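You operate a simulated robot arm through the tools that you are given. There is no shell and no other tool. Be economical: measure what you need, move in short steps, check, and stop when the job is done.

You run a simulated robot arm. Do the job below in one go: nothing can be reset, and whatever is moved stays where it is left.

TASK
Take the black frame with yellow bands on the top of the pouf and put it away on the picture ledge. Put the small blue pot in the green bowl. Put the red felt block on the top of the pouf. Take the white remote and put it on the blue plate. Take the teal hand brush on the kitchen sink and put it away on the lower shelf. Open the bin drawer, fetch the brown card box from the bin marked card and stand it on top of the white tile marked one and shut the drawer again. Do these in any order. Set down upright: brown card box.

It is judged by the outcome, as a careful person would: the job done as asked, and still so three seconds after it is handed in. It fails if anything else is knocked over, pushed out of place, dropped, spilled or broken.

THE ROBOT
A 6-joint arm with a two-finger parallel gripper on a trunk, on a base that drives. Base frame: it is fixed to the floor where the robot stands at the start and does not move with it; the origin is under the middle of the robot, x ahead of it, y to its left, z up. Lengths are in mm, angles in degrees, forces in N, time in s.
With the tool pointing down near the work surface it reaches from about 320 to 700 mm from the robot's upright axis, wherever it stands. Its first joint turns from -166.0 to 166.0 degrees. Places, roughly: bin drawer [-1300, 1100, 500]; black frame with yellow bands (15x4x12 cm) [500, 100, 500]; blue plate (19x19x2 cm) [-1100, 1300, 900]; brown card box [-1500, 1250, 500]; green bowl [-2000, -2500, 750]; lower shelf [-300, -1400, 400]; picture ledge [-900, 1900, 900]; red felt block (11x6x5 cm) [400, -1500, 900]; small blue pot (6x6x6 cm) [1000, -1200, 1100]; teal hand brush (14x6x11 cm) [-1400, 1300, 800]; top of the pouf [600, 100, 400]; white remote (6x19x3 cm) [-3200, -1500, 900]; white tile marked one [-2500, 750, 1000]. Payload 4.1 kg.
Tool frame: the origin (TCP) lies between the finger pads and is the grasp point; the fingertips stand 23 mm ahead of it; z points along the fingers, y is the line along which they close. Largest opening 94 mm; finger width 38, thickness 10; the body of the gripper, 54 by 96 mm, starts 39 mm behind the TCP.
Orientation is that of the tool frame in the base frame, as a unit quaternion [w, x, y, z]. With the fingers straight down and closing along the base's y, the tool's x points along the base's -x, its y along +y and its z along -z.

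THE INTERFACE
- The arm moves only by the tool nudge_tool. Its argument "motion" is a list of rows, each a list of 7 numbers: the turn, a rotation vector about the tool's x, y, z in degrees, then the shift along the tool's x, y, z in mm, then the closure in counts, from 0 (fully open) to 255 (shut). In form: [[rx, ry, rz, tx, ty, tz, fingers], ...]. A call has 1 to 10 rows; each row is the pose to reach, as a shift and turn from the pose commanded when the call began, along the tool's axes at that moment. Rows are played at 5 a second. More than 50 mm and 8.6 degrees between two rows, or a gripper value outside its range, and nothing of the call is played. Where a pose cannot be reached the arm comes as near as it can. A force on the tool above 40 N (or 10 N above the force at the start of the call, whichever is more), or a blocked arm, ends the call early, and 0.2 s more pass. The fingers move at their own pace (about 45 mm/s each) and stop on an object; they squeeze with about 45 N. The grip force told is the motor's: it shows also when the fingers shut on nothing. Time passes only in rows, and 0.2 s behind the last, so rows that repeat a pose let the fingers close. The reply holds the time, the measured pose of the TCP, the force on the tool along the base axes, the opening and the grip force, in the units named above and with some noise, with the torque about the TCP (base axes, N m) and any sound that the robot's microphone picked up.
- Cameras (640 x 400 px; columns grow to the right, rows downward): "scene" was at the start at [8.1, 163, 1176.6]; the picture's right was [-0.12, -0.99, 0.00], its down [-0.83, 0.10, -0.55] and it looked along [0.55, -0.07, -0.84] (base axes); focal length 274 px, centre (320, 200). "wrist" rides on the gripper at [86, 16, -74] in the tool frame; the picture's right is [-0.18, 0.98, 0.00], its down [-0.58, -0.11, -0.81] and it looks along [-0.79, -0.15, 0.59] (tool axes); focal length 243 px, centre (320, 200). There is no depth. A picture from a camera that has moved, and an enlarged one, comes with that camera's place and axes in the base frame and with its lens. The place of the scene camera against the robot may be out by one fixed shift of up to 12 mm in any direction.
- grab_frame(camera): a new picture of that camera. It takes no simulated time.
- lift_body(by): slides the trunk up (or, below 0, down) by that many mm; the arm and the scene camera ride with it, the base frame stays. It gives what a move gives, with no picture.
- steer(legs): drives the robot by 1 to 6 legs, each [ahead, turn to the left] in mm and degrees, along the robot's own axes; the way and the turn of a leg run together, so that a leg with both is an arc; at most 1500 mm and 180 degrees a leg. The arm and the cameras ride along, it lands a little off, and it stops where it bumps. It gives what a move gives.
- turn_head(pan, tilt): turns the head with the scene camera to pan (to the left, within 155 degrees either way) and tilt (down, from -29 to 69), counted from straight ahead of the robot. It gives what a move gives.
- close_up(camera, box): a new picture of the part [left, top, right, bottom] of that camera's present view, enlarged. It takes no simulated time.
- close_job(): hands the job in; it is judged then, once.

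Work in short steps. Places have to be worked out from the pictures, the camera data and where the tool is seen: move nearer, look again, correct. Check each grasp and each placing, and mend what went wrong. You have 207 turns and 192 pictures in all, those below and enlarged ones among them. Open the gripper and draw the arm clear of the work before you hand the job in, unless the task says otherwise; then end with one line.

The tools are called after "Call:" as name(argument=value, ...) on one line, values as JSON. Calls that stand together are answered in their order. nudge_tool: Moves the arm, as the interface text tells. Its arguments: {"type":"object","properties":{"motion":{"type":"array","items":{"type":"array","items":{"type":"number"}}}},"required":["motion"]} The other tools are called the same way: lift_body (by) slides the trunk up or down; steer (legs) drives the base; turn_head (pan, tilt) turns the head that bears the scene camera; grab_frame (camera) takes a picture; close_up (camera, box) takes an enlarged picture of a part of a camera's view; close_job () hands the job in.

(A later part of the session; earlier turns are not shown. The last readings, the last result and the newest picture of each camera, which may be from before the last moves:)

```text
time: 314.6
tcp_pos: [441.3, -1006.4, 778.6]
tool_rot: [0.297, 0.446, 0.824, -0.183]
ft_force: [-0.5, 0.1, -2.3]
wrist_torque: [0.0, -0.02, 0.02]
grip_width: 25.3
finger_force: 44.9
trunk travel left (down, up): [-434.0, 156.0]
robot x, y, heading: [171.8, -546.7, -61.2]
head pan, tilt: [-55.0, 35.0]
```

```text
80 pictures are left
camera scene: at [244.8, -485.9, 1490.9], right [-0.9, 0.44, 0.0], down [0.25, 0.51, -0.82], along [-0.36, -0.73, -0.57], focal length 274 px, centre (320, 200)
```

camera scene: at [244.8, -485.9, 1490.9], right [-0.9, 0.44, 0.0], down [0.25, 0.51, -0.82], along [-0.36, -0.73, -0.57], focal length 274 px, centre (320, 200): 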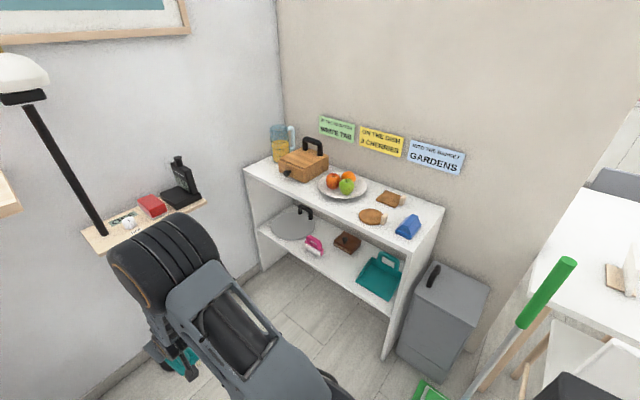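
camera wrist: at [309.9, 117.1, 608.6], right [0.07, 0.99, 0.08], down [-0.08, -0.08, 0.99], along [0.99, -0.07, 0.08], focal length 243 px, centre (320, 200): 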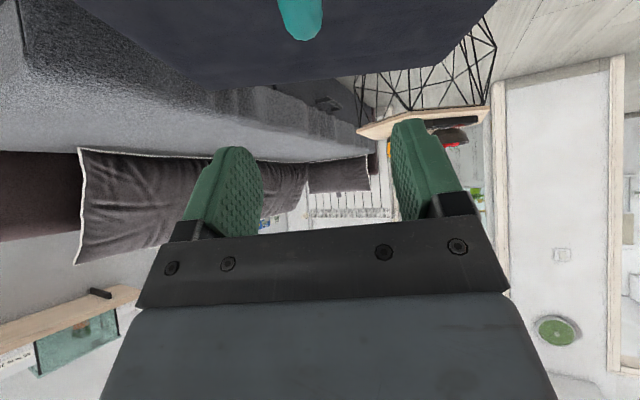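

Call:
close_up(camera="scene", box=[240, 180, 440, 320])

Call:
close_up(camera="scene", box=[70, 140, 230, 260])

```text
2.86 times, centred on (340, 250) of scene
camera zoom: at [244.8, -485.9, 1490.9], right [-0.9, 0.44, 0.0], down [0.25, 0.51, -0.82], along [-0.36, -0.73, -0.57], focal length 781 px, centre (263, 57)
```

zoom: 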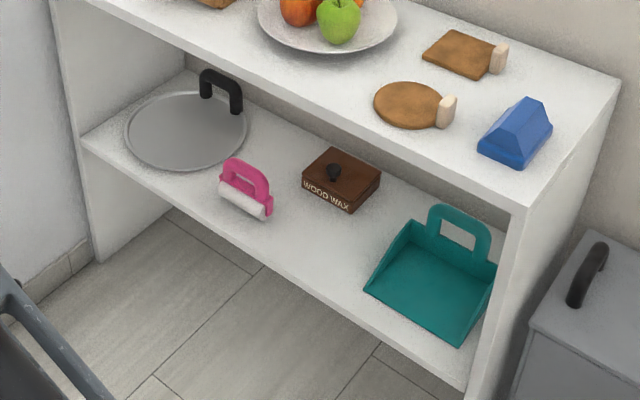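

```text
3.33 times, centred on (150, 200) of scene
camera zoom: at [244.8, -485.9, 1490.9], right [-0.9, 0.44, 0.0], down [0.25, 0.51, -0.82], along [-0.36, -0.73, -0.57], focal length 912 px, centre (887, 200)
```

zoom: 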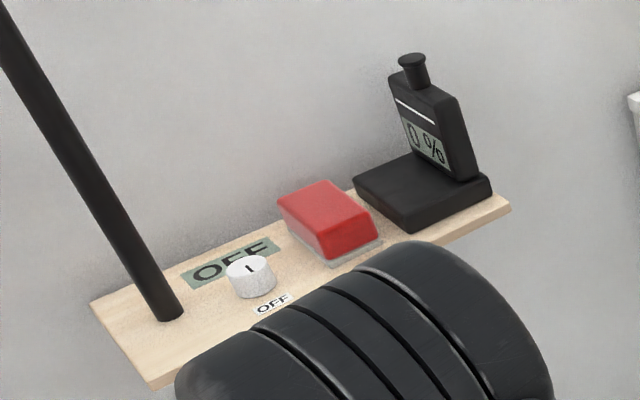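

Free spot on the lower shelf is in front of the WOOD WAX box. To keep the arm away from the lamp, I turn the long way round, reverse along the sideboard, then face it.

Call:
steer(legs=[[60, 0], [0, -176.4], [-424, 0], [0, 82.4]])

Call:
lift_body(by=-235)

Call:
turn_head(pan=10, tilt=45)

Call:
grab_frame(camera="scene")

```text
time: 328.5
tcp_pos: [-80.7, -1176.9, 779.1]
tool_rot: [0.06, 0.912, 0.214, -0.345]
ft_force: [-0.7, 0.3, -1.5]
wrist_torque: [0.04, 0.02, 0.01]
grip_width: 25.7
finger_force: 44.9
trunk travel left (down, up): [-434.0, 156.0]
robot x, y, heading: [407.5, -961.5, -158.1]
head pan, tilt: [-55.0, 35.0]
```

```text
time: 331.0
tcp_pos: [-81.6, -1176.7, 544.3]
tool_rot: [0.06, 0.912, 0.214, -0.344]
ft_force: [0.0, 0.2, -2.5]
wrist_torque: [-0.02, -0.01, 0.02]
grip_width: 25.4
finger_force: 45.2
trunk travel left (down, up): [-199.0, 391.0]
robot x, y, heading: [409.7, -965.1, -157.9]
head pan, tilt: [-55.0, 35.0]
```

```text
time: 332.3
tcp_pos: [-81.2, -1177.0, 542.8]
tool_rot: [0.059, 0.912, 0.214, -0.343]
ft_force: [0.7, -0.8, -1.6]
wrist_torque: [0.01, -0.01, 0.01]
grip_width: 25.6
finger_force: 44.9
trunk travel left (down, up): [-199.0, 391.0]
robot x, y, heading: [413.2, -962.8, -158.1]
head pan, tilt: [10.0, 45.0]
```

```text
77 pictures are left
camera scene: at [455.9, -1131.1, 1241.1], right [-0.53, 0.85, 0.0], down [0.6, 0.37, -0.71], along [-0.6, -0.37, -0.71], focal length 274 px, centre (320, 200)
```

scene: 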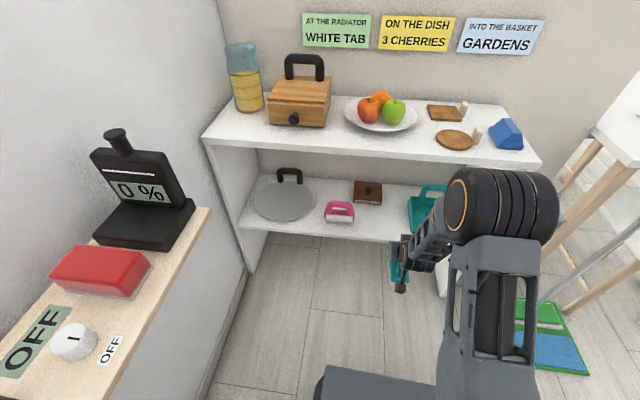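

Turn the last 3° and advance so that the brush goes in over the shelf.

Call:
steer(legs=[[0, 2.9], [150, 0]])

Call:
grab_frame(camera="scene")

Call:
grab_frame(camera="wrist")

```text
time: 334.1
tcp_pos: [-206.5, -1263.4, 543.5]
tool_rot: [0.068, 0.907, 0.236, -0.343]
ft_force: [0.1, -0.1, -1.0]
wrist_torque: [0.03, -0.01, 0.01]
grip_width: 25.3
finger_force: 44.9
trunk travel left (down, up): [-199.0, 391.0]
robot x, y, heading: [275.9, -1022.7, -155.6]
head pan, tilt: [10.0, 45.0]
```

```text
76 pictures are left
camera scene: at [328.4, -1191.2, 1241.1], right [-0.57, 0.82, 0.0], down [0.58, 0.4, -0.71], along [-0.58, -0.4, -0.71], focal length 274 px, centre (320, 200)
```

scene: 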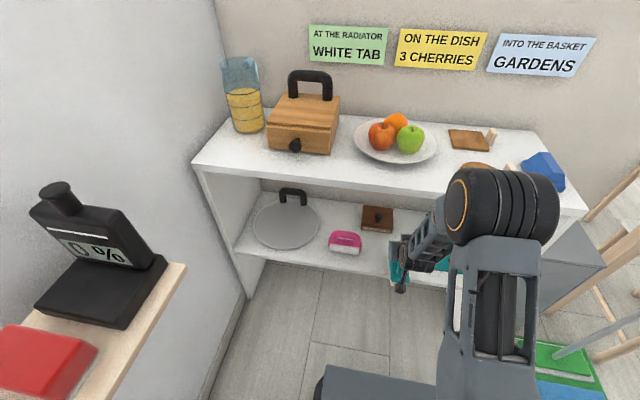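

```text
75 pictures are left
camera wrist: at [-97.2, -1224.0, 542.3], right [0.35, -0.93, 0.08], down [0.04, 0.1, 0.99], along [-0.94, -0.34, 0.08], focal length 243 px, centre (320, 200)
```

wrist: 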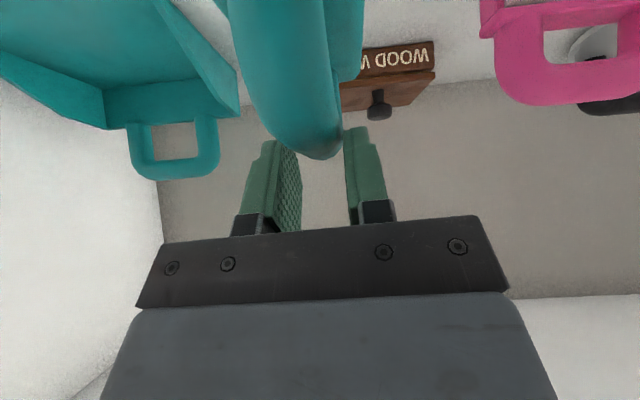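

The brush is heading between the dustpan and the pink roller, as planned. Advance 75 mm and lower.

Call:
steer(legs=[[75, 0]])

Call:
lift_body(by=-25)

Call:
grab_frame(camera="wrist")

```text
time: 335.1
tcp_pos: [-273.4, -1295.5, 543.9]
tool_rot: [0.068, 0.907, 0.237, -0.342]
ft_force: [0.5, -0.1, -1.4]
wrist_torque: [0.01, 0.0, 0.0]
grip_width: 25.3
finger_force: 44.9
trunk travel left (down, up): [-199.0, 391.0]
robot x, y, heading: [203.6, -1057.0, -155.2]
head pan, tilt: [10.0, 45.0]
```

```text
time: 335.9
tcp_pos: [-274.7, -1295.5, 518.1]
tool_rot: [0.068, 0.907, 0.237, -0.342]
ft_force: [0.4, -0.2, -1.1]
wrist_torque: [0.0, 0.02, -0.01]
grip_width: 25.7
finger_force: 44.7
trunk travel left (down, up): [-174.0, 416.0]
robot x, y, heading: [206.3, -1054.7, -155.2]
head pan, tilt: [10.0, 45.0]
```

```text
74 pictures are left
camera wrist: at [-164.9, -1255.5, 517.1], right [0.35, -0.93, 0.08], down [0.04, 0.1, 0.99], along [-0.94, -0.34, 0.08], focal length 243 px, centre (320, 200)
```

wrist: 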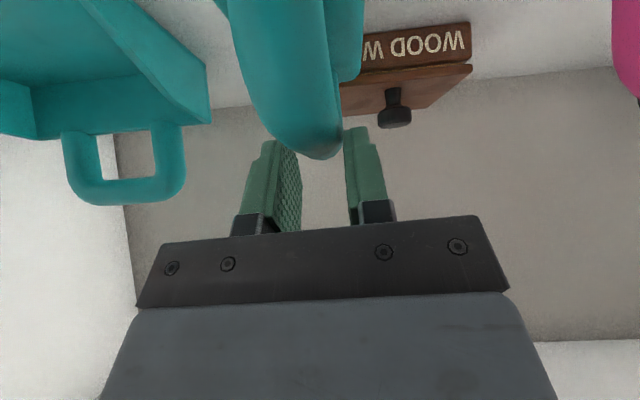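

Lower finely to contact.

Call:
nudge_tool(motion=[[0, 0, 0, 1.3, 0, 1.5, 255], [0, 0, 0, 2.6, 0, 3, 255], [0, 0, 0, 3.9, 0, 4.5, 255]])

Call:
nudge_tool(motion=[[0, 0, 0, 1.3, 0, 1.5, 255], [0, 0, 0, 2.6, 0, 3, 255], [0, 0, 0, 3.9, 0, 4.5, 255]])

Call:
nudge_tool(motion=[[0, 0, 0, 1.3, 0, 1.5, 255], [0, 0, 0, 2.6, 0, 3, 255]])

```text
time: 336.7
tcp_pos: [-274.2, -1295.2, 513.6]
tool_rot: [0.069, 0.906, 0.237, -0.344]
ft_force: [2.7, 2.8, 13.5]
wrist_torque: [0.38, -1.08, 0.08]
grip_width: 25.4
finger_force: 45.3
trunk travel left (down, up): [-174.0, 416.0]
robot x, y, heading: [205.8, -1055.1, -155.2]
head pan, tilt: [10.0, 45.0]
```

```text
time: 337.5
tcp_pos: [-275.5, -1295.9, 510.6]
tool_rot: [0.069, 0.905, 0.236, -0.346]
ft_force: [-3.4, 3.6, 33.3]
wrist_torque: [-0.26, 0.0, 0.12]
grip_width: 25.7
finger_force: 44.6
trunk travel left (down, up): [-174.0, 416.0]
robot x, y, heading: [202.9, -1051.8, -155.5]
head pan, tilt: [10.0, 45.0]
```

```text
time: 338.1
tcp_pos: [-275.3, -1294.4, 504.2]
tool_rot: [0.069, 0.905, 0.236, -0.346]
ft_force: [-3.9, 2.6, 35.2]
wrist_torque: [-0.31, -0.31, -0.08]
grip_width: 25.5
finger_force: 45.7
trunk travel left (down, up): [-174.0, 416.0]
robot x, y, heading: [208.7, -1056.2, -155.4]
head pan, tilt: [10.0, 45.0]
```

Firmly on the shelf. Release and withdraw along the tool axis, then by driving back.

Call:
nudge_tool(motion=[[0, 0, 0, -1, 0, -1, 60], [0, 0, 0, -1, 0, -1, 60], [0, 0, 0, -1, 0, -1, 60], [0, 0, 0, -1, 0, -20, 60], [0, 0, 0, -1, 0, -45, 60]])

Call:
steer(legs=[[-230, 0]])

Call:
grab_frame(camera="scene")

Call:
grab_frame(camera="wrist")

```text
time: 339.3
tcp_pos: [-250.0, -1281.7, 538.0]
tool_rot: [0.068, 0.907, 0.236, -0.343]
ft_force: [-0.1, 0.1, 0.1]
wrist_torque: [0.01, 0.01, 0.0]
grip_width: 71.9
finger_force: 0.0
trunk travel left (down, up): [-174.0, 416.0]
robot x, y, heading: [204.7, -1057.1, -155.3]
head pan, tilt: [10.0, 45.0]
```

```text
time: 341.0
tcp_pos: [-37.7, -1185.0, 537.6]
tool_rot: [0.07, 0.906, 0.238, -0.343]
ft_force: [-0.4, 0.4, -0.9]
wrist_torque: [-0.01, -0.01, 0.01]
grip_width: 71.7
finger_force: 0.1
trunk travel left (down, up): [-174.0, 416.0]
robot x, y, heading: [416.8, -956.6, -155.1]
head pan, tilt: [10.0, 45.0]
```

```text
73 pictures are left
camera scene: at [471.9, -1125.1, 1216.1], right [-0.57, 0.82, 0.0], down [0.58, 0.4, -0.71], along [-0.58, -0.4, -0.71], focal length 274 px, centre (320, 200)
```

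scene: 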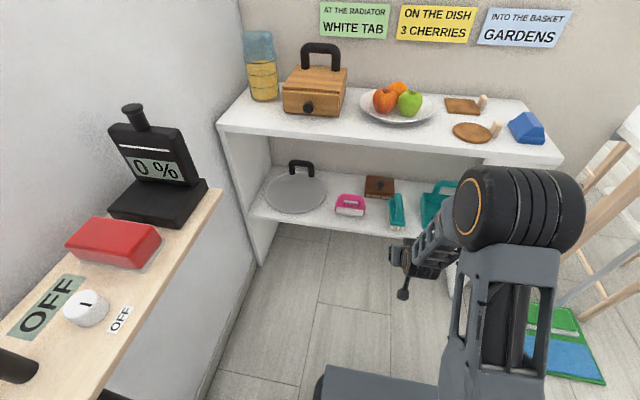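

```text
72 pictures are left
camera wrist: at [71.0, -1145.5, 536.3], right [0.35, -0.93, 0.08], down [0.04, 0.1, 0.99], along [-0.94, -0.34, 0.08], focal length 243 px, centre (320, 200)
```

wrist: 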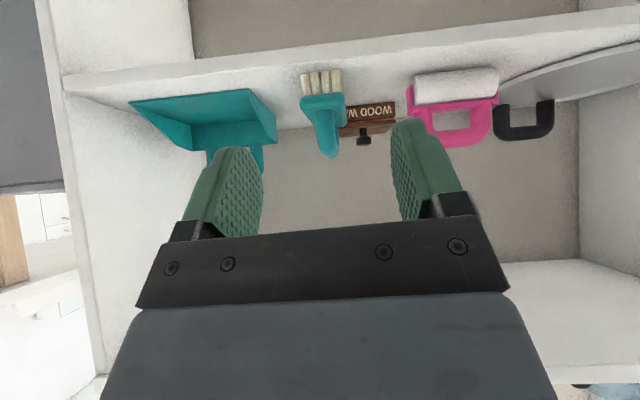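

The brush stands well on the lower shelf. Next the red felt block (≈(447, −1493), top ≈905, gripped across its 60 mm width). I straighten, raise and retract the arm, then reposition.

Call:
lift_body(by=400)

Call:
nudge_tool(motion=[[0, 8, 0, 0, 0, 0, 0], [0, 16, 0, 0, 0, -20, 0], [0, 24, 0, 0, 0, -40, 0], [0, 32, 0, 0, 0, -60, 0], [0, 40, 0, 0, 0, -80, 0], [0, 41, 0, 0, 0, -100, 0]])

Call:
nudge_tool(motion=[[0, 0, 0, 20, 0, -35, 0], [0, 0, 0, 40, 0, -70, 0], [0, 0, 0, 40, 0, -100, 0]])

Call:
steer(legs=[[185, 0], [0, 88]])

Call:
grab_frame(camera="wrist")

Call:
turn_head(pan=0, tilt=50)

Call:
grab_frame(camera="scene")

```text
time: 344.8
tcp_pos: [-39.6, -1185.0, 937.0]
tool_rot: [0.068, 0.907, 0.237, -0.343]
ft_force: [-0.4, 0.6, 0.9]
wrist_torque: [-0.01, -0.01, 0.01]
grip_width: 72.1
finger_force: 0.1
trunk travel left (down, up): [-574.0, 16.0]
robot x, y, heading: [416.0, -961.8, -155.5]
head pan, tilt: [10.0, 45.0]
```

```text
time: 346.2
tcp_pos: [21.7, -1156.6, 1012.1]
tool_rot: [-0.02, 0.969, 0.246, -0.002]
ft_force: [0.1, -0.1, 0.4]
wrist_torque: [-0.01, 0.0, -0.03]
grip_width: 93.8
finger_force: 0.1
out of reach, approached as far as the arm can: row 2, 3
trunk travel left (down, up): [-574.0, 16.0]
robot x, y, heading: [413.9, -957.6, -155.3]
head pan, tilt: [10.0, 45.0]
```

```text
time: 347.0
tcp_pos: [58.2, -1137.5, 1112.1]
tool_rot: [-0.018, 0.969, 0.246, -0.002]
ft_force: [-0.2, -0.5, 0.6]
wrist_torque: [0.03, -0.03, 0.0]
grip_width: 94.0
finger_force: 0.0
trunk travel left (down, up): [-574.0, 16.0]
robot x, y, heading: [417.3, -953.8, -155.3]
head pan, tilt: [10.0, 45.0]
```

```text
time: 352.3
tcp_pos: [413.5, -1400.7, 1113.2]
tool_rot: [-0.012, 0.53, 0.848, -0.015]
ft_force: [-0.5, 0.5, -0.1]
wrist_torque: [0.04, -0.01, -0.02]
grip_width: 94.1
finger_force: 0.1
trunk travel left (down, up): [-574.0, 16.0]
robot x, y, heading: [251.0, -1030.7, -67.6]
head pan, tilt: [10.0, 45.0]
```

```text
71 pictures are left
camera wrist: at [394.1, -1315.3, 1186.1], right [0.96, 0.27, -0.04], down [0.19, -0.56, 0.81], along [0.19, -0.79, -0.59], focal length 243 px, centre (320, 200)
```

wrist: 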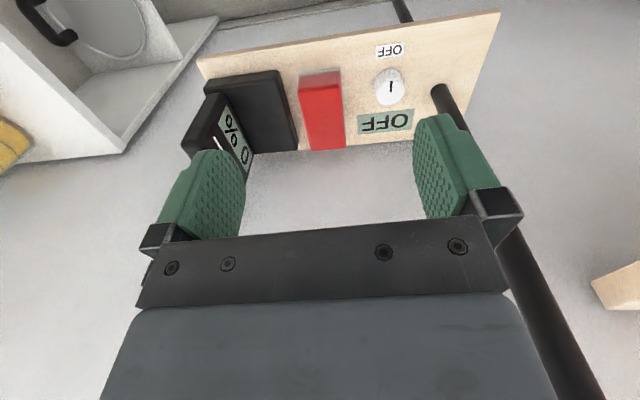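

```text
time: 353.0
tcp_pos: [413.3, -1401.6, 1112.5]
tool_rot: [-0.012, 0.53, 0.848, -0.016]
ft_force: [0.5, -0.2, -0.1]
wrist_torque: [-0.02, 0.0, 0.05]
grip_width: 93.8
finger_force: 0.1
trunk travel left (down, up): [-574.0, 16.0]
robot x, y, heading: [250.1, -1033.3, -67.8]
head pan, tilt: [0.0, 50.0]
```

```text
70 pictures are left
camera scene: at [408.2, -982.1, 1609.2], right [-0.93, -0.38, 0.0], down [-0.29, 0.71, -0.64], along [0.24, -0.59, -0.77], focal length 274 px, centre (320, 200)
```

scene: 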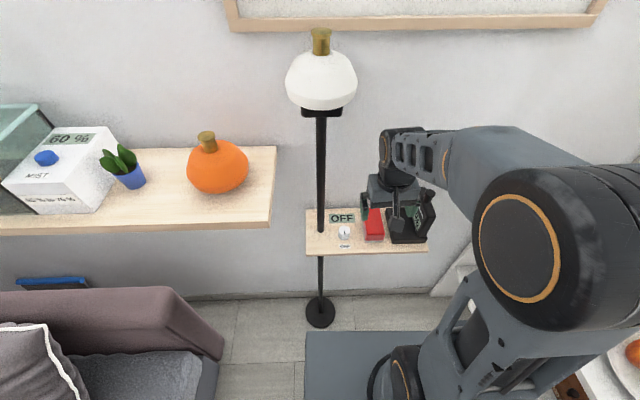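

Block centre judged (442, −1508). Move above, then check.

Call:
nudge_tool(motion=[[0, 0, 1.3, -36, -7, 10, 38], [0, 0, 2.6, -72, -14, 20, 38], [0, 0, 2.6, -108, -21, 30, 38], [0, 0, 2.6, -108, -21, 75, 38], [0, 0, 2.6, -108, -21, 120, 38], [0, 0, 2.6, -108, -21, 130, 38]])

Call:
grab_frame(camera="wrist")

Call:
close_up(camera="scene", box=[300, 160, 450, 270])

```text
time: 354.4
tcp_pos: [436.9, -1508.4, 984.1]
tool_rot: [-0.012, 0.549, 0.836, -0.015]
ft_force: [-0.6, -0.5, 1.1]
wrist_torque: [0.01, -0.04, -0.03]
grip_width: 80.0
finger_force: 0.1
trunk travel left (down, up): [-574.0, 16.0]
robot x, y, heading: [249.9, -1033.2, -67.9]
head pan, tilt: [0.0, 50.0]
```

```text
69 pictures are left
camera wrist: at [421.1, -1420.8, 1056.7], right [0.97, 0.22, -0.04], down [0.16, -0.57, 0.81], along [0.16, -0.79, -0.59], focal length 243 px, centre (320, 200)
```

wrist: 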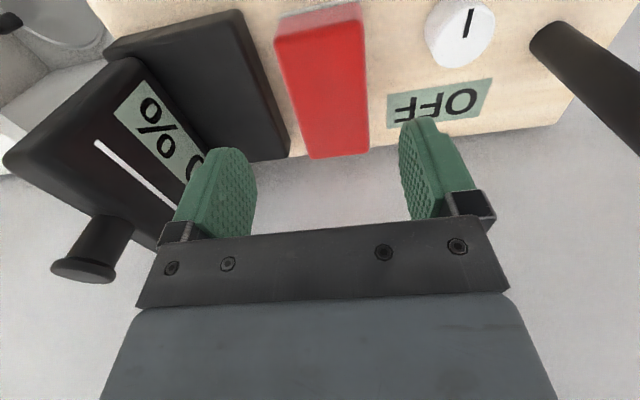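

```text
3.64 times, centred on (375, 215) of scene
camera zoom: at [408.3, -982.4, 1609.2], right [-0.93, -0.38, 0.0], down [-0.29, 0.71, -0.64], along [0.24, -0.59, -0.77], focal length 994 px, centre (120, 146)
```

zoom: 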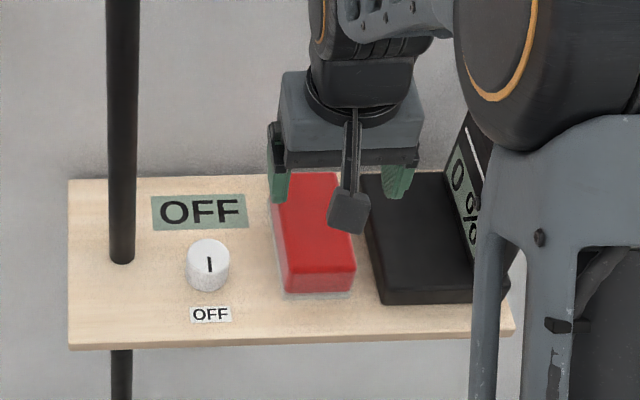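

Both wrist views agree better with top z≈870 and centre (447, −1535). I correct 29 mm, descend and grip.

Call:
nudge_tool(motion=[[0, 0, 0, -29, -1, 30, 38], [0, 0, 0, -29, -1, 65, 38], [0, 0, 0, -29, -1, 90, 38]])

Call:
grab_frame(camera="wrist")

```text
time: 355.2
tcp_pos: [443.7, -1536.6, 891.6]
tool_rot: [-0.011, 0.549, 0.836, -0.016]
ft_force: [-0.2, -1.0, -0.2]
wrist_torque: [0.0, 0.03, -0.03]
grip_width: 80.0
finger_force: 0.0
trunk travel left (down, up): [-574.0, 16.0]
robot x, y, heading: [250.6, -1036.5, -68.0]
head pan, tilt: [0.0, 50.0]
```

```text
67 pictures are left
camera wrist: at [427.2, -1450.9, 965.1], right [0.97, 0.22, -0.04], down [0.16, -0.57, 0.81], along [0.16, -0.79, -0.59], focal length 243 px, centre (320, 200)
```

wrist: 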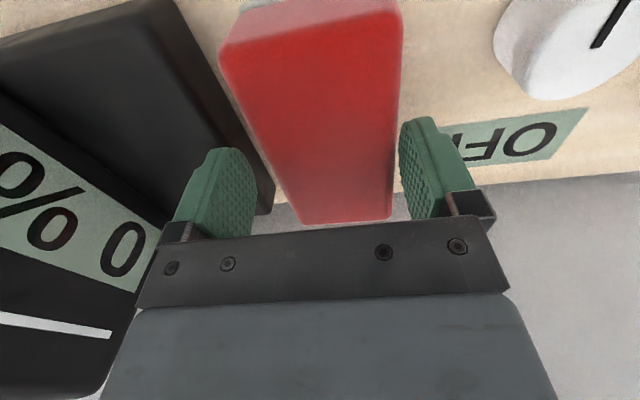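

Centre 5 mm sideways, go down 40 and grip.

Call:
nudge_tool(motion=[[0, 0, 0, 0, 5, 5, 38], [0, 0, 0, 0, 5, 22, 38], [0, 0, 0, 0, 5, 39, 38], [0, 0, 0, 0, 5, 39, 255], [0, 0, 0, 0, 5, 39, 255], [0, 0, 0, 0, 5, 39, 255], [0, 0, 0, 0, 5, 39, 255]])

Call:
nudge_tool(motion=[[0, 0, 0, 0, 0, -20, 255], [0, 0, 0, 0, 0, -60, 255], [0, 0, 0, 0, 0, -105, 255], [0, 0, 0, 0, 0, -150, 255], [0, 0, 0, 0, 0, -195, 255], [0, 0, 0, 0, 0, -235, 255]])

Call:
close_up(camera="scene", box=[280, 120, 460, 270])

```text
time: 355.7
tcp_pos: [447.3, -1537.7, 889.8]
tool_rot: [-0.008, 0.551, 0.834, -0.018]
ft_force: [-4.0, 5.3, 21.8]
wrist_torque: [-0.13, 1.25, -0.41]
grip_width: 81.4
finger_force: 1.5
trunk travel left (down, up): [-574.0, 16.0]
robot x, y, heading: [250.6, -1032.1, -67.7]
head pan, tilt: [0.0, 50.0]
stopped in row 2: the force on the tool passed its limit (the readings are from after the stop); the commanded pose is now the measured one
```

```text
time: 357.1
tcp_pos: [453.9, -1535.0, 1124.0]
tool_rot: [-0.011, 0.551, 0.834, -0.018]
ft_force: [-0.4, 0.0, -1.8]
wrist_torque: [0.0, -0.02, -0.04]
grip_width: 59.3
finger_force: 44.5
trunk travel left (down, up): [-574.0, 16.0]
robot x, y, heading: [254.5, -1038.0, -67.7]
head pan, tilt: [0.0, 50.0]
```

```text
2.67 times, centred on (370, 195) of scene
camera zoom: at [408.2, -982.1, 1609.1], right [-0.93, -0.38, 0.0], down [-0.29, 0.71, -0.64], along [0.24, -0.6, -0.77], focal length 729 px, centre (187, 213)
```

zoom: 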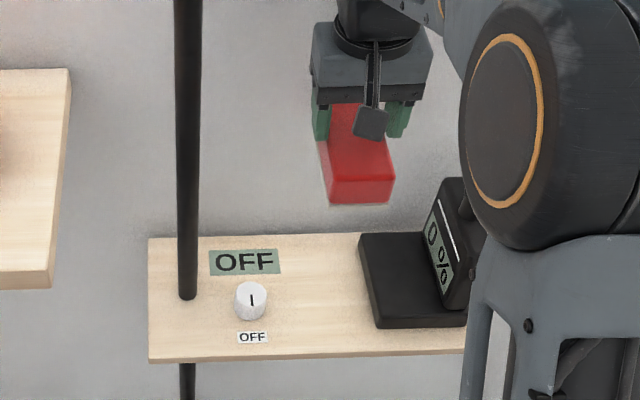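

The block is held (59 mm) and nothing else moved. I reverse straight back toward the pouf and face it.

Call:
steer(legs=[[-1200, 0], [0, 67.7], [110, 0]])

Call:
lift_body(by=-400)

Call:
grab_frame(camera="scene")

Call:
grab_frame(camera="wrist")

```text
time: 366.9
tcp_pos: [453.0, 72.8, 1123.2]
tool_rot: [0.0, 0.005, 1.0, -0.02]
ft_force: [0.1, 0.0, -0.5]
wrist_torque: [0.0, 0.0, 0.01]
grip_width: 59.3
finger_force: 44.9
trunk travel left (down, up): [-574.0, 16.0]
robot x, y, heading: [-90.4, 80.6, -1.6]
head pan, tilt: [0.0, 50.0]
```

```text
time: 370.7
tcp_pos: [452.0, 71.3, 724.6]
tool_rot: [0.001, 0.005, 1.0, -0.021]
ft_force: [-0.4, -0.3, -0.9]
wrist_torque: [0.01, 0.04, 0.02]
grip_width: 59.2
finger_force: 45.1
trunk travel left (down, up): [-174.0, 416.0]
robot x, y, heading: [-92.0, 84.4, -1.9]
head pan, tilt: [0.0, 50.0]
```

```text
65 pictures are left
camera scene: at [-68.9, 256.4, 1209.2], right [-0.03, -1.0, 0.0], down [-0.77, 0.02, -0.64], along [0.64, -0.02, -0.77], focal length 274 px, centre (320, 200)
```

scene: 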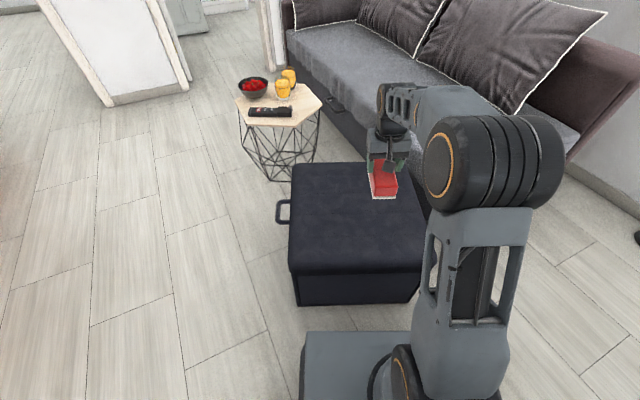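

```text
64 pictures are left
camera wrist: at [366.6, 91.0, 796.6], right [0.19, 0.98, -0.04], down [0.58, -0.08, 0.81], along [0.79, -0.18, -0.58], focal length 243 px, centre (320, 200)
```

wrist: 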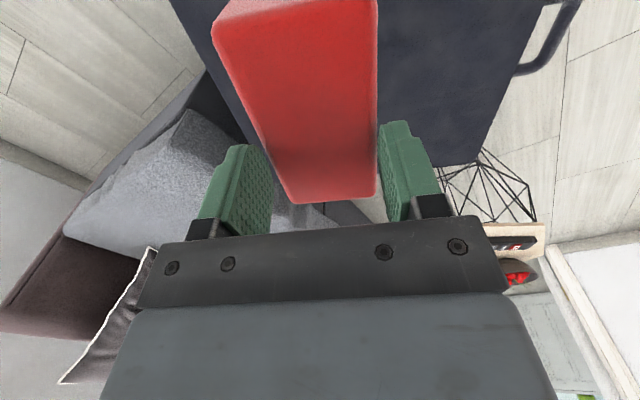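

Lower over the pouf, finely at the end.

Call:
nudge_tool(motion=[[0, 0, 0, 0, 0, 45, 255], [0, 0, 0, 0, 0, 90, 255], [0, 0, 0, 0, 0, 135, 255], [0, 0, 0, 0, 0, 180, 255], [0, 0, 0, 0, 0, 220, 255], [0, 0, 0, 0, 0, 250, 255]])

Call:
nudge_tool(motion=[[0, 0, 0, 0, 0, 3, 255], [0, 0, 0, 0, 0, 6, 255], [0, 0, 0, 0, 0, 9, 255], [0, 0, 0, 0, 0, 12, 255]])

Call:
nudge_tool(motion=[[0, 0, 0, 0, 0, 3, 255], [0, 0, 0, 0, 0, 6, 255], [0, 0, 0, 0, 0, 9, 255]])

```text
time: 372.2
tcp_pos: [452.5, 58.4, 483.3]
tool_rot: [0.003, 0.005, 1.0, -0.021]
ft_force: [-10.0, 1.7, 16.0]
wrist_torque: [0.1, -0.16, 0.05]
grip_width: 58.9
finger_force: 44.6
trunk travel left (down, up): [-174.0, 416.0]
robot x, y, heading: [-85.9, 88.4, -1.6]
head pan, tilt: [0.0, 50.0]
stopped in row 6: the force on the tool passed its limit (the readings are from after the stop); the commanded pose is now the measured one
```

```text
time: 372.6
tcp_pos: [451.9, 59.9, 483.2]
tool_rot: [0.003, 0.005, 1.0, -0.019]
ft_force: [-12.5, 0.6, 22.9]
wrist_torque: [0.12, 0.03, 0.08]
grip_width: 59.4
finger_force: 44.8
trunk travel left (down, up): [-174.0, 416.0]
robot x, y, heading: [-88.6, 87.2, -1.7]
head pan, tilt: [0.0, 50.0]
stopped in row 2: the force on the tool passed its limit (the readings are from after the stop); the commanded pose is now the measured one
```

```text
time: 373.0
tcp_pos: [453.7, 59.3, 481.9]
tool_rot: [0.003, 0.007, 1.0, -0.02]
ft_force: [-13.7, 1.8, 23.4]
wrist_torque: [0.12, -0.23, 0.04]
grip_width: 59.4
finger_force: 45.2
trunk travel left (down, up): [-174.0, 416.0]
robot x, y, heading: [-90.8, 86.6, -1.4]
head pan, tilt: [0.0, 50.0]
stopped in row 1: the force on the tool passed its limit (the readings are from after the stop); the commanded pose is now the measured one
```

Contact made. Release, rise, and check.

Call:
nudge_tool(motion=[[0, 0, 0, 0, 0, -1, 200], [0, 0, 0, 0, 0, -1, 20], [0, 0, 0, 0, 0, -1, 0], [0, 0, 0, 0, 0, -1, 0], [0, 0, 0, 0, 0, -40, 0], [0, 0, 0, 0, 0, -85, 0], [0, 0, 0, 0, 0, -130, 0], [0, 0, 0, 0, 0, -175, 0]])

Call:
close_up(camera="scene", box=[280, 130, 460, 270])

```text
time: 374.8
tcp_pos: [454.8, 66.9, 655.6]
tool_rot: [0.003, 0.005, 1.0, -0.02]
ft_force: [-0.4, 0.2, -0.1]
wrist_torque: [0.0, 0.0, 0.0]
grip_width: 94.1
finger_force: 0.2
trunk travel left (down, up): [-174.0, 416.0]
robot x, y, heading: [-90.6, 85.2, -1.7]
head pan, tilt: [0.0, 50.0]
```

```text
2.86 times, centred on (370, 200) of scene
camera zoom: at [-69.1, 256.4, 1209.1], right [-0.03, -1.0, 0.0], down [-0.77, 0.02, -0.64], along [0.64, -0.02, -0.77], focal length 781 px, centre (177, 200)
```

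zoom: 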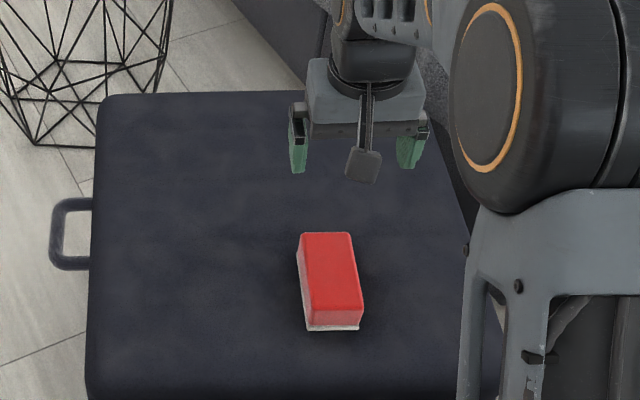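

The felt block sits on the pouf. Next the small blue pot: I raise and retract the arm, and drive into the corridor facing the long shelf.

Call:
lift_body(by=400)

Call:
nudge_tool(motion=[[0, 0, 0, 20, 0, -45, 0], [0, 0, 0, 40, 0, -90, 0], [0, 0, 0, 60, 0, -130, 0], [0, 0, 0, 80, 0, -170, 0], [0, 0, 0, 100, 0, -200, 0], [0, 0, 0, 120, 0, -230, 0]])

Call:
steer(legs=[[-70, 0], [0, -60], [700, 0], [0, 14], [520, 0], [0, -17.5]])

Call:
turn_head(pan=10, tilt=40)

Call:
grab_frame(camera="scene")

```text
time: 378.6
tcp_pos: [452.6, 66.7, 1055.5]
tool_rot: [0.002, 0.005, 1.0, -0.02]
ft_force: [-0.7, 0.5, 0.1]
wrist_torque: [0.04, 0.02, -0.01]
grip_width: 94.0
finger_force: 0.1
trunk travel left (down, up): [-574.0, 16.0]
robot x, y, heading: [-90.0, 82.8, -1.4]
head pan, tilt: [0.0, 50.0]
```

```text
time: 380.0
tcp_pos: [331.9, 75.5, 1283.2]
tool_rot: [0.002, 0.006, 1.0, -0.019]
ft_force: [-0.1, 0.4, -0.2]
wrist_torque: [0.03, -0.01, 0.0]
grip_width: 93.9
finger_force: 0.0
trunk travel left (down, up): [-574.0, 16.0]
robot x, y, heading: [-92.1, 85.5, -1.6]
head pan, tilt: [0.0, 50.0]
```

```text
time: 391.5
tcp_pos: [697.4, -1286.7, 1282.5]
tool_rot: [-0.009, 0.533, 0.846, -0.018]
ft_force: [0.4, 0.9, -0.7]
wrist_torque: [0.01, 0.01, -0.01]
grip_width: 94.2
finger_force: 0.0
trunk travel left (down, up): [-574.0, 16.0]
robot x, y, heading: [525.3, -904.2, -65.2]
head pan, tilt: [0.0, 50.0]
```

```text
time: 392.2
tcp_pos: [697.5, -1285.6, 1282.6]
tool_rot: [-0.008, 0.533, 0.846, -0.019]
ft_force: [0.4, -0.9, -0.8]
wrist_torque: [0.0, 0.02, -0.02]
grip_width: 94.0
finger_force: 0.1
trunk travel left (down, up): [-574.0, 16.0]
robot x, y, heading: [522.3, -902.3, -65.1]
head pan, tilt: [10.0, 40.0]
```

```text
62 pictures are left
camera scene: at [693.4, -844.3, 1623.3], right [-0.82, -0.57, 0.0], down [-0.37, 0.53, -0.77], along [0.44, -0.63, -0.64], focal length 274 px, centre (320, 200)
```

scene: 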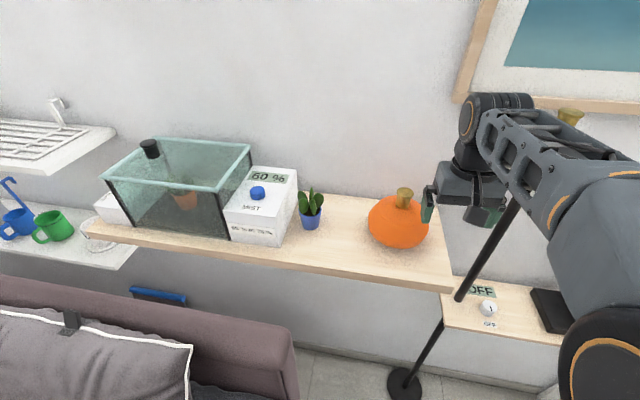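

Call:
close_up(camera="scene", box=[220, 155, 450, 295])

```text
2.78 times, centred on (335, 225) of scene
camera zoom: at [693.4, -844.3, 1623.3], right [-0.82, -0.57, 0.0], down [-0.37, 0.53, -0.77], along [0.44, -0.63, -0.64], focal length 761 px, centre (278, 130)
```

zoom: 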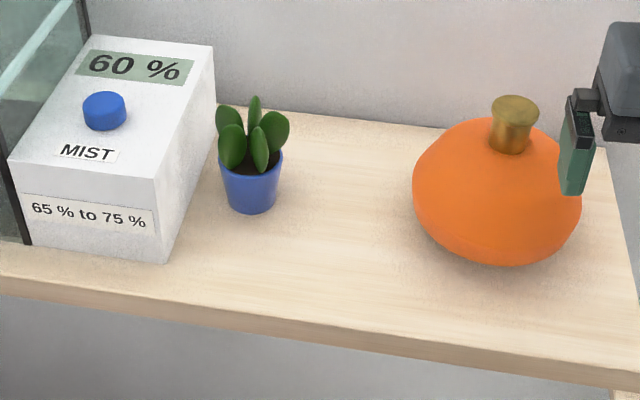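

The plant is too tall for a top grasp, so I need a near-horizontal grasp from the front with the camera side up. I turn the base left 40° and rotate the tool accordingly.

Call:
steer(legs=[[0, 40]])

Call:
nudge_tool(motion=[[0, 0, -7, 0, 0, 0, 0], [0, 0, -14, 0, 0, 0, 0], [0, 0, -21, 0, 0, 0, 0], [0, 0, -28, 0, 0, 0, 0], [0, 0, -35, 0, 0, 0, 0], [0, 0, -42, 0, 0, 0, 0], [0, 0, -49, 0, 0, 0, 0], [0, 0, -56, 0, 0, 0, 0], [0, 0, -63, 0, 0, 0, 0], [0, 0, -70, 0, 0, 0, 0]])

Call:
nudge_tool(motion=[[0, 0, -7, 0, 0, 0, 0], [0, 0, -14, 0, 0, 0, 0], [0, 0, -21, 0, 0, 0, 0], [0, 0, -28, 0, 0, 0, 0], [0, 0, -35, 0, 0, 0, 0], [0, 0, -42, 0, 0, 0, 0], [0, 0, -49, 0, 0, 0, 0], [0, 0, -56, 0, 0, 0, 0], [0, 0, -63, 0, 0, 0, 0], [0, 0, -70, 0, 0, 0, 0]])

Call:
nudge_tool(motion=[[0, 8, 0, 0, 0, 0, 30], [0, 16, 0, 0, 0, 0, 30], [0, 24, 0, 0, 0, 0, 30], [0, 32, 0, 0, 0, 0, 30], [0, 40, 0, 0, 0, 0, 30], [0, 48, 0, 0, 0, 0, 30], [0, 56, 0, 0, 0, 0, 30], [0, 64, 0, 0, 0, 0, 30], [0, 72, 0, 0, 0, 0, 30], [0, 80, 0, 0, 0, 0, 30]])

Call:
grab_frame(camera="wrist")

```text
time: 394.5
tcp_pos: [903.7, -1079.9, 1282.0]
tool_rot: [-0.001, 0.207, 0.978, -0.02]
ft_force: [0.8, 0.2, 0.0]
wrist_torque: [0.01, 0.0, -0.01]
grip_width: 93.7
finger_force: 0.0
trunk travel left (down, up): [-574.0, 16.0]
robot x, y, heading: [518.5, -903.4, -25.2]
head pan, tilt: [10.0, 40.0]
```

```text
time: 396.7
tcp_pos: [903.3, -1081.3, 1282.3]
tool_rot: [-0.013, -0.392, 0.92, -0.016]
ft_force: [1.5, 1.0, 0.2]
wrist_torque: [0.01, 0.01, 0.01]
grip_width: 93.8
finger_force: 0.0
trunk travel left (down, up): [-574.0, 16.0]
robot x, y, heading: [524.1, -904.9, -24.7]
head pan, tilt: [10.0, 40.0]
```

```text
time: 398.9
tcp_pos: [904.3, -1080.3, 1281.8]
tool_rot: [0.019, 0.848, -0.529, 0.006]
ft_force: [0.2, 0.7, 0.8]
wrist_torque: [0.0, 0.0, 0.04]
grip_width: 94.1
finger_force: 0.1
trunk travel left (down, up): [-574.0, 16.0]
robot x, y, heading: [518.8, -903.5, -25.1]
head pan, tilt: [10.0, 40.0]
```

```text
time: 401.1
tcp_pos: [903.1, -1080.2, 1281.5]
tool_rot: [0.355, 0.646, -0.393, 0.549]
ft_force: [0.2, -0.6, 0.8]
wrist_torque: [0.0, -0.02, 0.01]
grip_width: 82.9
finger_force: 0.0
trunk travel left (down, up): [-574.0, 16.0]
robot x, y, heading: [523.0, -900.6, -25.1]
head pan, tilt: [10.0, 40.0]
```

```text
60 pictures are left
camera wrist: at [865.6, -1032.2, 1377.8], right [-0.9, -0.41, -0.16], down [-0.3, 0.83, -0.46], along [0.32, -0.37, -0.87], focal length 243 px, centre (320, 200)
```

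wrist: 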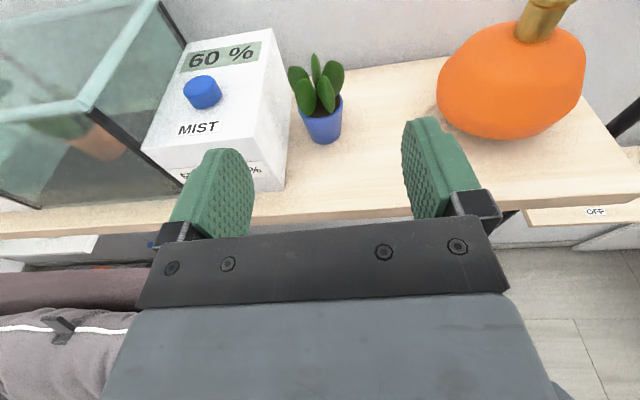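

Full reach in this pose and a clear view. Pot centre judged ≈(1015, −1264, 1115). I go to a pre-grasp point 170 mm in front of it at its height.

Call:
nudge_tool(motion=[[0, 0, 0, -37, -5, 18, 36], [0, 0, 0, -75, -10, 36, 36], [0, 0, 0, -112, -15, 54, 36], [0, 0, 0, -149, -20, 71, 36], [0, 0, 0, -149, -20, 71, 36]])

Call:
grab_frame(camera="wrist")

```text
time: 402.1
tcp_pos: [939.8, -1113.7, 1141.7]
tool_rot: [0.355, 0.638, -0.393, 0.559]
ft_force: [-1.3, 4.4, 6.8]
wrist_torque: [0.12, -0.31, 0.22]
grip_width: 80.5
finger_force: 0.0
trunk travel left (down, up): [-574.0, 16.0]
robot x, y, heading: [520.4, -903.6, -24.9]
head pan, tilt: [10.0, 40.0]
stopped in row 4: the force on the tool passed its limit (the readings are from after the stop); the commanded pose is now the measured one
```

```text
59 pictures are left
camera wrist: at [899.0, -1064.7, 1236.8], right [-0.89, -0.41, -0.17], down [-0.29, 0.83, -0.48], along [0.34, -0.38, -0.86], focal length 243 px, centre (320, 200)
```

wrist: 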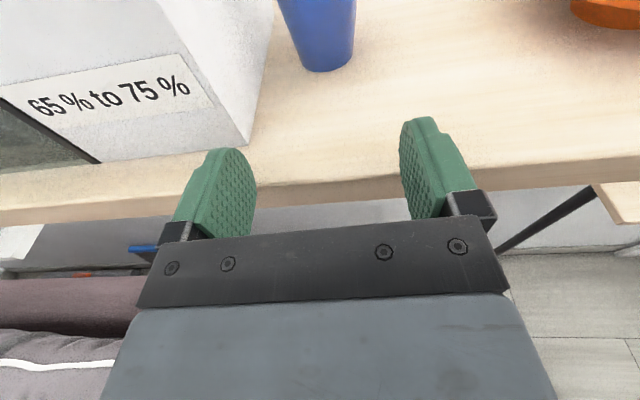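

The fingers met the shelf edge: the shelf surface is ≈1112, pot centre ≈(1007, −1250, 1140). Raise 8 mm, narrow the opening, and go forward 100, then check.

Call:
nudge_tool(motion=[[0, 0, 0, 9, 0, -2, 53], [0, 0, 0, 9, 0, -2, 53], [0, 0, 0, 14, 0, 28, 53], [0, 0, 0, 19, 0, 58, 53], [0, 0, 0, 26, 0, 97, 53]])

Call:
grab_frame(camera="wrist")

Call:
close_up(camera="scene", box=[330, 120, 560, 290])

```text
time: 403.2
tcp_pos: [967.8, -1174.7, 1152.4]
tool_rot: [0.352, 0.643, -0.392, 0.556]
ft_force: [-3.7, 15.6, 5.3]
wrist_torque: [0.64, 0.36, -0.42]
grip_width: 74.2
finger_force: 0.2
trunk travel left (down, up): [-574.0, 16.0]
robot x, y, heading: [519.1, -901.9, -24.8]
head pan, tilt: [10.0, 40.0]
stopped in row 5: the force on the tool passed its limit (the readings are from after the stop); the commanded pose is now the measured one
```

```text
58 pictures are left
camera wrist: at [928.5, -1124.9, 1247.8], right [-0.89, -0.42, -0.17], down [-0.3, 0.83, -0.47], along [0.33, -0.37, -0.87], focal length 243 px, centre (320, 200)
```

wrist: 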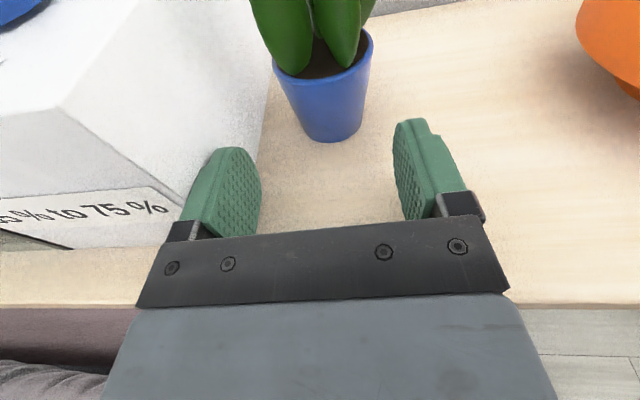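

```text
2.35 times, centred on (445, 205) of scene
camera zoom: at [613.2, -740.5, 1623.5], right [-0.25, -0.97, 0.0], down [-0.62, 0.16, -0.77], along [0.74, -0.2, -0.64], focal length 643 px, centre (26, 188)
```

zoom: 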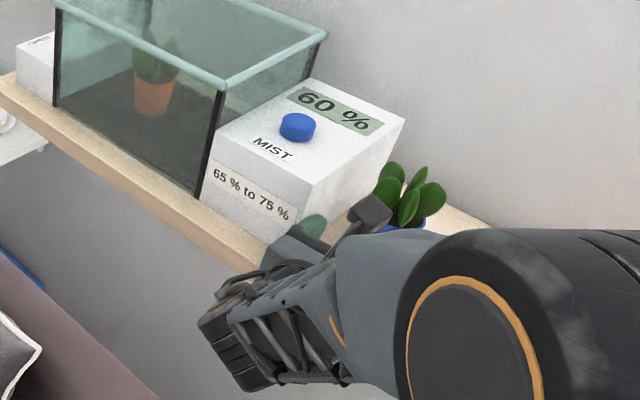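

Something touched frontally, probably the left finger base against the MIST box corner. I back off 10, shift right 7 mm, and advance again cautiously.

Call:
nudge_tool(motion=[[0, 0, 0, -2, 0, -12, 62], [0, 0, 0, -2, 7, -12, 62], [0, 0, 0, 0, 7, 0, 62], [0, 0, 0, 2, 7, 10, 62], [0, 0, 0, 4, 7, 20, 62]])

Call:
close_up(camera="wrist", box=[100, 50, 420, 250])

```text
time: 404.2
tcp_pos: [962.4, -1178.1, 1152.6]
tool_rot: [0.351, 0.646, -0.39, 0.554]
ft_force: [-17.3, 25.0, 14.7]
wrist_torque: [1.35, 1.07, -0.35]
grip_width: 71.2
finger_force: 0.1
trunk travel left (down, up): [-574.0, 16.0]
robot x, y, heading: [519.6, -905.7, -24.4]
head pan, tilt: [10.0, 40.0]
stopped in row 4: the force on the tool passed its limit (the readings are from after the stop); the commanded pose is now the measured one
```

```text
2.00 times, centred on (260, 150) of wrist
camera zoom: at [922.4, -1128.4, 1246.7], right [-0.89, -0.42, -0.16], down [-0.31, 0.83, -0.47], along [0.33, -0.37, -0.87], focal length 485 px, centre (440, 300)
```

zoom: 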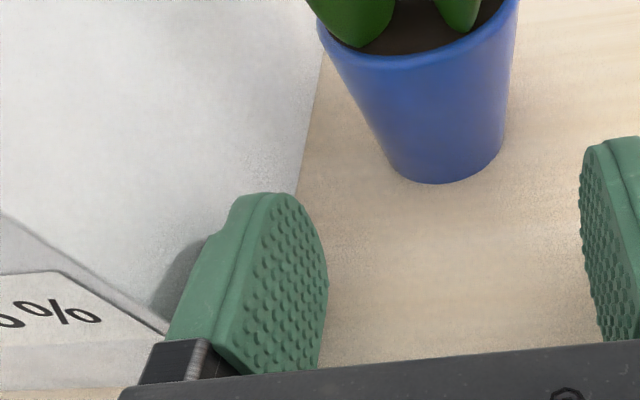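

The torque shows contact at the shelf's front edge ~46 mm below the tool: the gripper body is too low. I back off, raise 14 mm, and go in again.

Call:
nudge_tool(motion=[[0, 0, 0, -2, 0, -12, 55], [0, 0, 0, 12, -4, -14, 55], [0, 0, 0, 14, -4, 0, 55], [0, 0, 0, 17, -4, 15, 55], [0, 0, 0, 19, -4, 30, 55], [0, 0, 0, 22, -4, 45, 55]])

Call:
grab_frame(camera="wrist")

```text
time: 405.6
tcp_pos: [990.4, -1223.0, 1162.2]
tool_rot: [0.35, 0.648, -0.391, 0.552]
ft_force: [1.2, 0.6, 0.3]
wrist_torque: [0.01, 0.04, 0.0]
grip_width: 73.6
finger_force: 0.1
trunk travel left (down, up): [-574.0, 16.0]
robot x, y, heading: [517.4, -904.3, -24.4]
head pan, tilt: [10.0, 40.0]
```

```text
55 pictures are left
camera wrist: at [951.1, -1174.9, 1258.2], right [-0.89, -0.42, -0.16], down [-0.31, 0.83, -0.46], along [0.33, -0.36, -0.87], focal length 243 px, centre (320, 200)
```

wrist: 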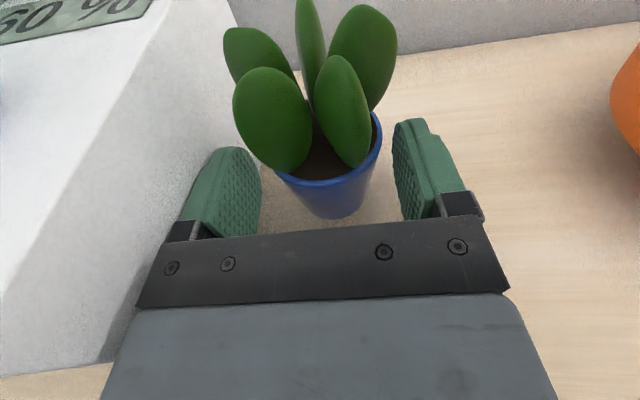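

Clear now. Forward 24 mm and close.

Call:
nudge_tool(motion=[[0, 0, 0, 2, 0, 12, 55], [0, 0, 0, 4.5, 0, 25, 55], [0, 0, 0, 4.5, 0, 25, 150], [0, 0, 0, 4.5, 0, 25, 255], [0, 0, 0, 4.5, 0, 25, 255], [0, 0, 0, 4.5, 0, 25, 255]])

Call:
grab_frame(camera="wrist")

```text
time: 407.0
tcp_pos: [1000.4, -1245.8, 1164.8]
tool_rot: [0.351, 0.647, -0.392, 0.551]
ft_force: [-0.2, 0.9, -0.1]
wrist_torque: [-0.07, 0.01, 0.04]
grip_width: 56.1
finger_force: 45.2
trunk travel left (down, up): [-574.0, 16.0]
robot x, y, heading: [519.9, -901.2, -24.6]
head pan, tilt: [10.0, 40.0]
```

```text
54 pictures are left
camera wrist: at [961.7, -1196.5, 1260.1], right [-0.89, -0.42, -0.16], down [-0.31, 0.83, -0.46], along [0.33, -0.36, -0.87], focal length 243 px, centre (320, 200)
```

wrist: 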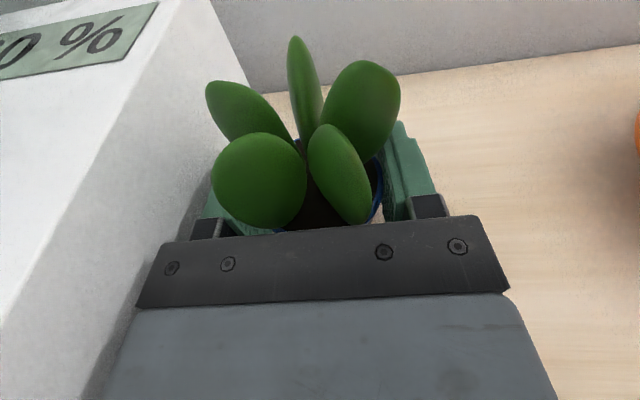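

Gripped the pot (56 mm). Lift straight up, then draw back.

Call:
nudge_tool(motion=[[0, 0, 0, 15, 0, -3, 255], [0, 0, 0, 40, 0, -7, 255], [0, 0, 0, 69, 0, -12, 255], [0, 0, 0, 64, 0, -42, 255], [0, 0, 0, 57, 0, -82, 255], [0, 0, 0, 50, 0, -121, 255], [0, 0, 0, 43, 0, -160, 255], [0, 0, 0, 36, 0, -200, 255]])

Call:
grab_frame(camera="scene")

```text
time: 408.8
tcp_pos: [917.8, -1068.1, 1230.9]
tool_rot: [0.351, 0.646, -0.391, 0.553]
ft_force: [0.7, -0.2, -1.1]
wrist_torque: [-0.02, 0.0, 0.01]
grip_width: 55.9
finger_force: 45.0
trunk travel left (down, up): [-574.0, 16.0]
robot x, y, heading: [522.0, -905.7, -24.8]
head pan, tilt: [10.0, 40.0]
```

```text
53 pictures are left
camera scene: at [615.6, -743.1, 1623.3], right [-0.25, -0.97, 0.0], down [-0.62, 0.16, -0.77], along [0.74, -0.19, -0.64], focal length 274 px, centre (320, 200)
```

scene: 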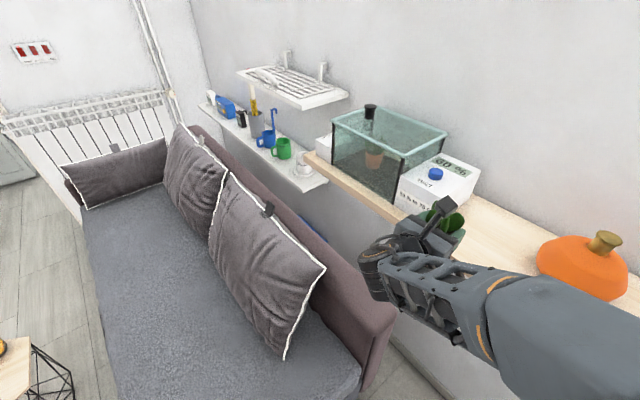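

Pot in hand, neighbours untouched. Now the long drive to the green bowl: back out of the corridor and round the dining table.

Call:
steer(legs=[[-350, 0], [0, -42.4], [-911, 0], [0, -7], [-616, 0], [0, -83]])

Call:
steer(legs=[[1400, 0], [1270, 0]])

Call:
turn_head(pan=60, tilt=20)

Call:
grab_frame(camera="scene")

```text
time: 424.6
tcp_pos: [-704.6, 493.6, 1230.1]
tool_rot: [-0.646, 0.095, 0.751, 0.097]
ft_force: [0.0, 0.6, -1.8]
wrist_torque: [0.01, -0.01, -0.02]
grip_width: 55.8
finger_force: 44.5
trunk travel left (down, up): [-574.0, 16.0]
robot x, y, heading: [-310.4, 676.0, -157.0]
head pan, tilt: [10.0, 40.0]
```

```text
time: 437.5
tcp_pos: [-3171.5, -531.7, 1228.8]
tool_rot: [-0.646, 0.1, 0.75, 0.101]
ft_force: [0.1, -0.3, -1.8]
wrist_torque: [-0.04, -0.03, 0.02]
grip_width: 55.9
finger_force: 44.8
trunk travel left (down, up): [-574.0, 16.0]
robot x, y, heading: [-2783.1, -350.0, -157.1]
head pan, tilt: [10.0, 40.0]
```

```text
time: 438.7
tcp_pos: [-3171.2, -531.5, 1230.4]
tool_rot: [-0.647, 0.099, 0.75, 0.1]
ft_force: [0.3, 0.1, -1.6]
wrist_torque: [0.01, -0.02, -0.02]
grip_width: 55.8
finger_force: 45.1
trunk travel left (down, up): [-574.0, 16.0]
robot x, y, heading: [-2784.5, -352.5, -157.2]
head pan, tilt: [60.0, 20.0]
```

```text
52 pictures are left
camera scene: at [-2673.7, -569.8, 1654.7], right [-0.99, 0.13, 0.0], down [0.04, 0.34, -0.94], along [-0.12, -0.93, -0.34], focal length 274 px, centre (320, 200)
```

scene: 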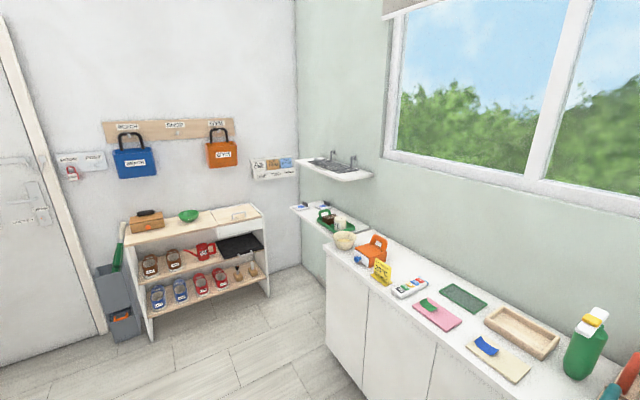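

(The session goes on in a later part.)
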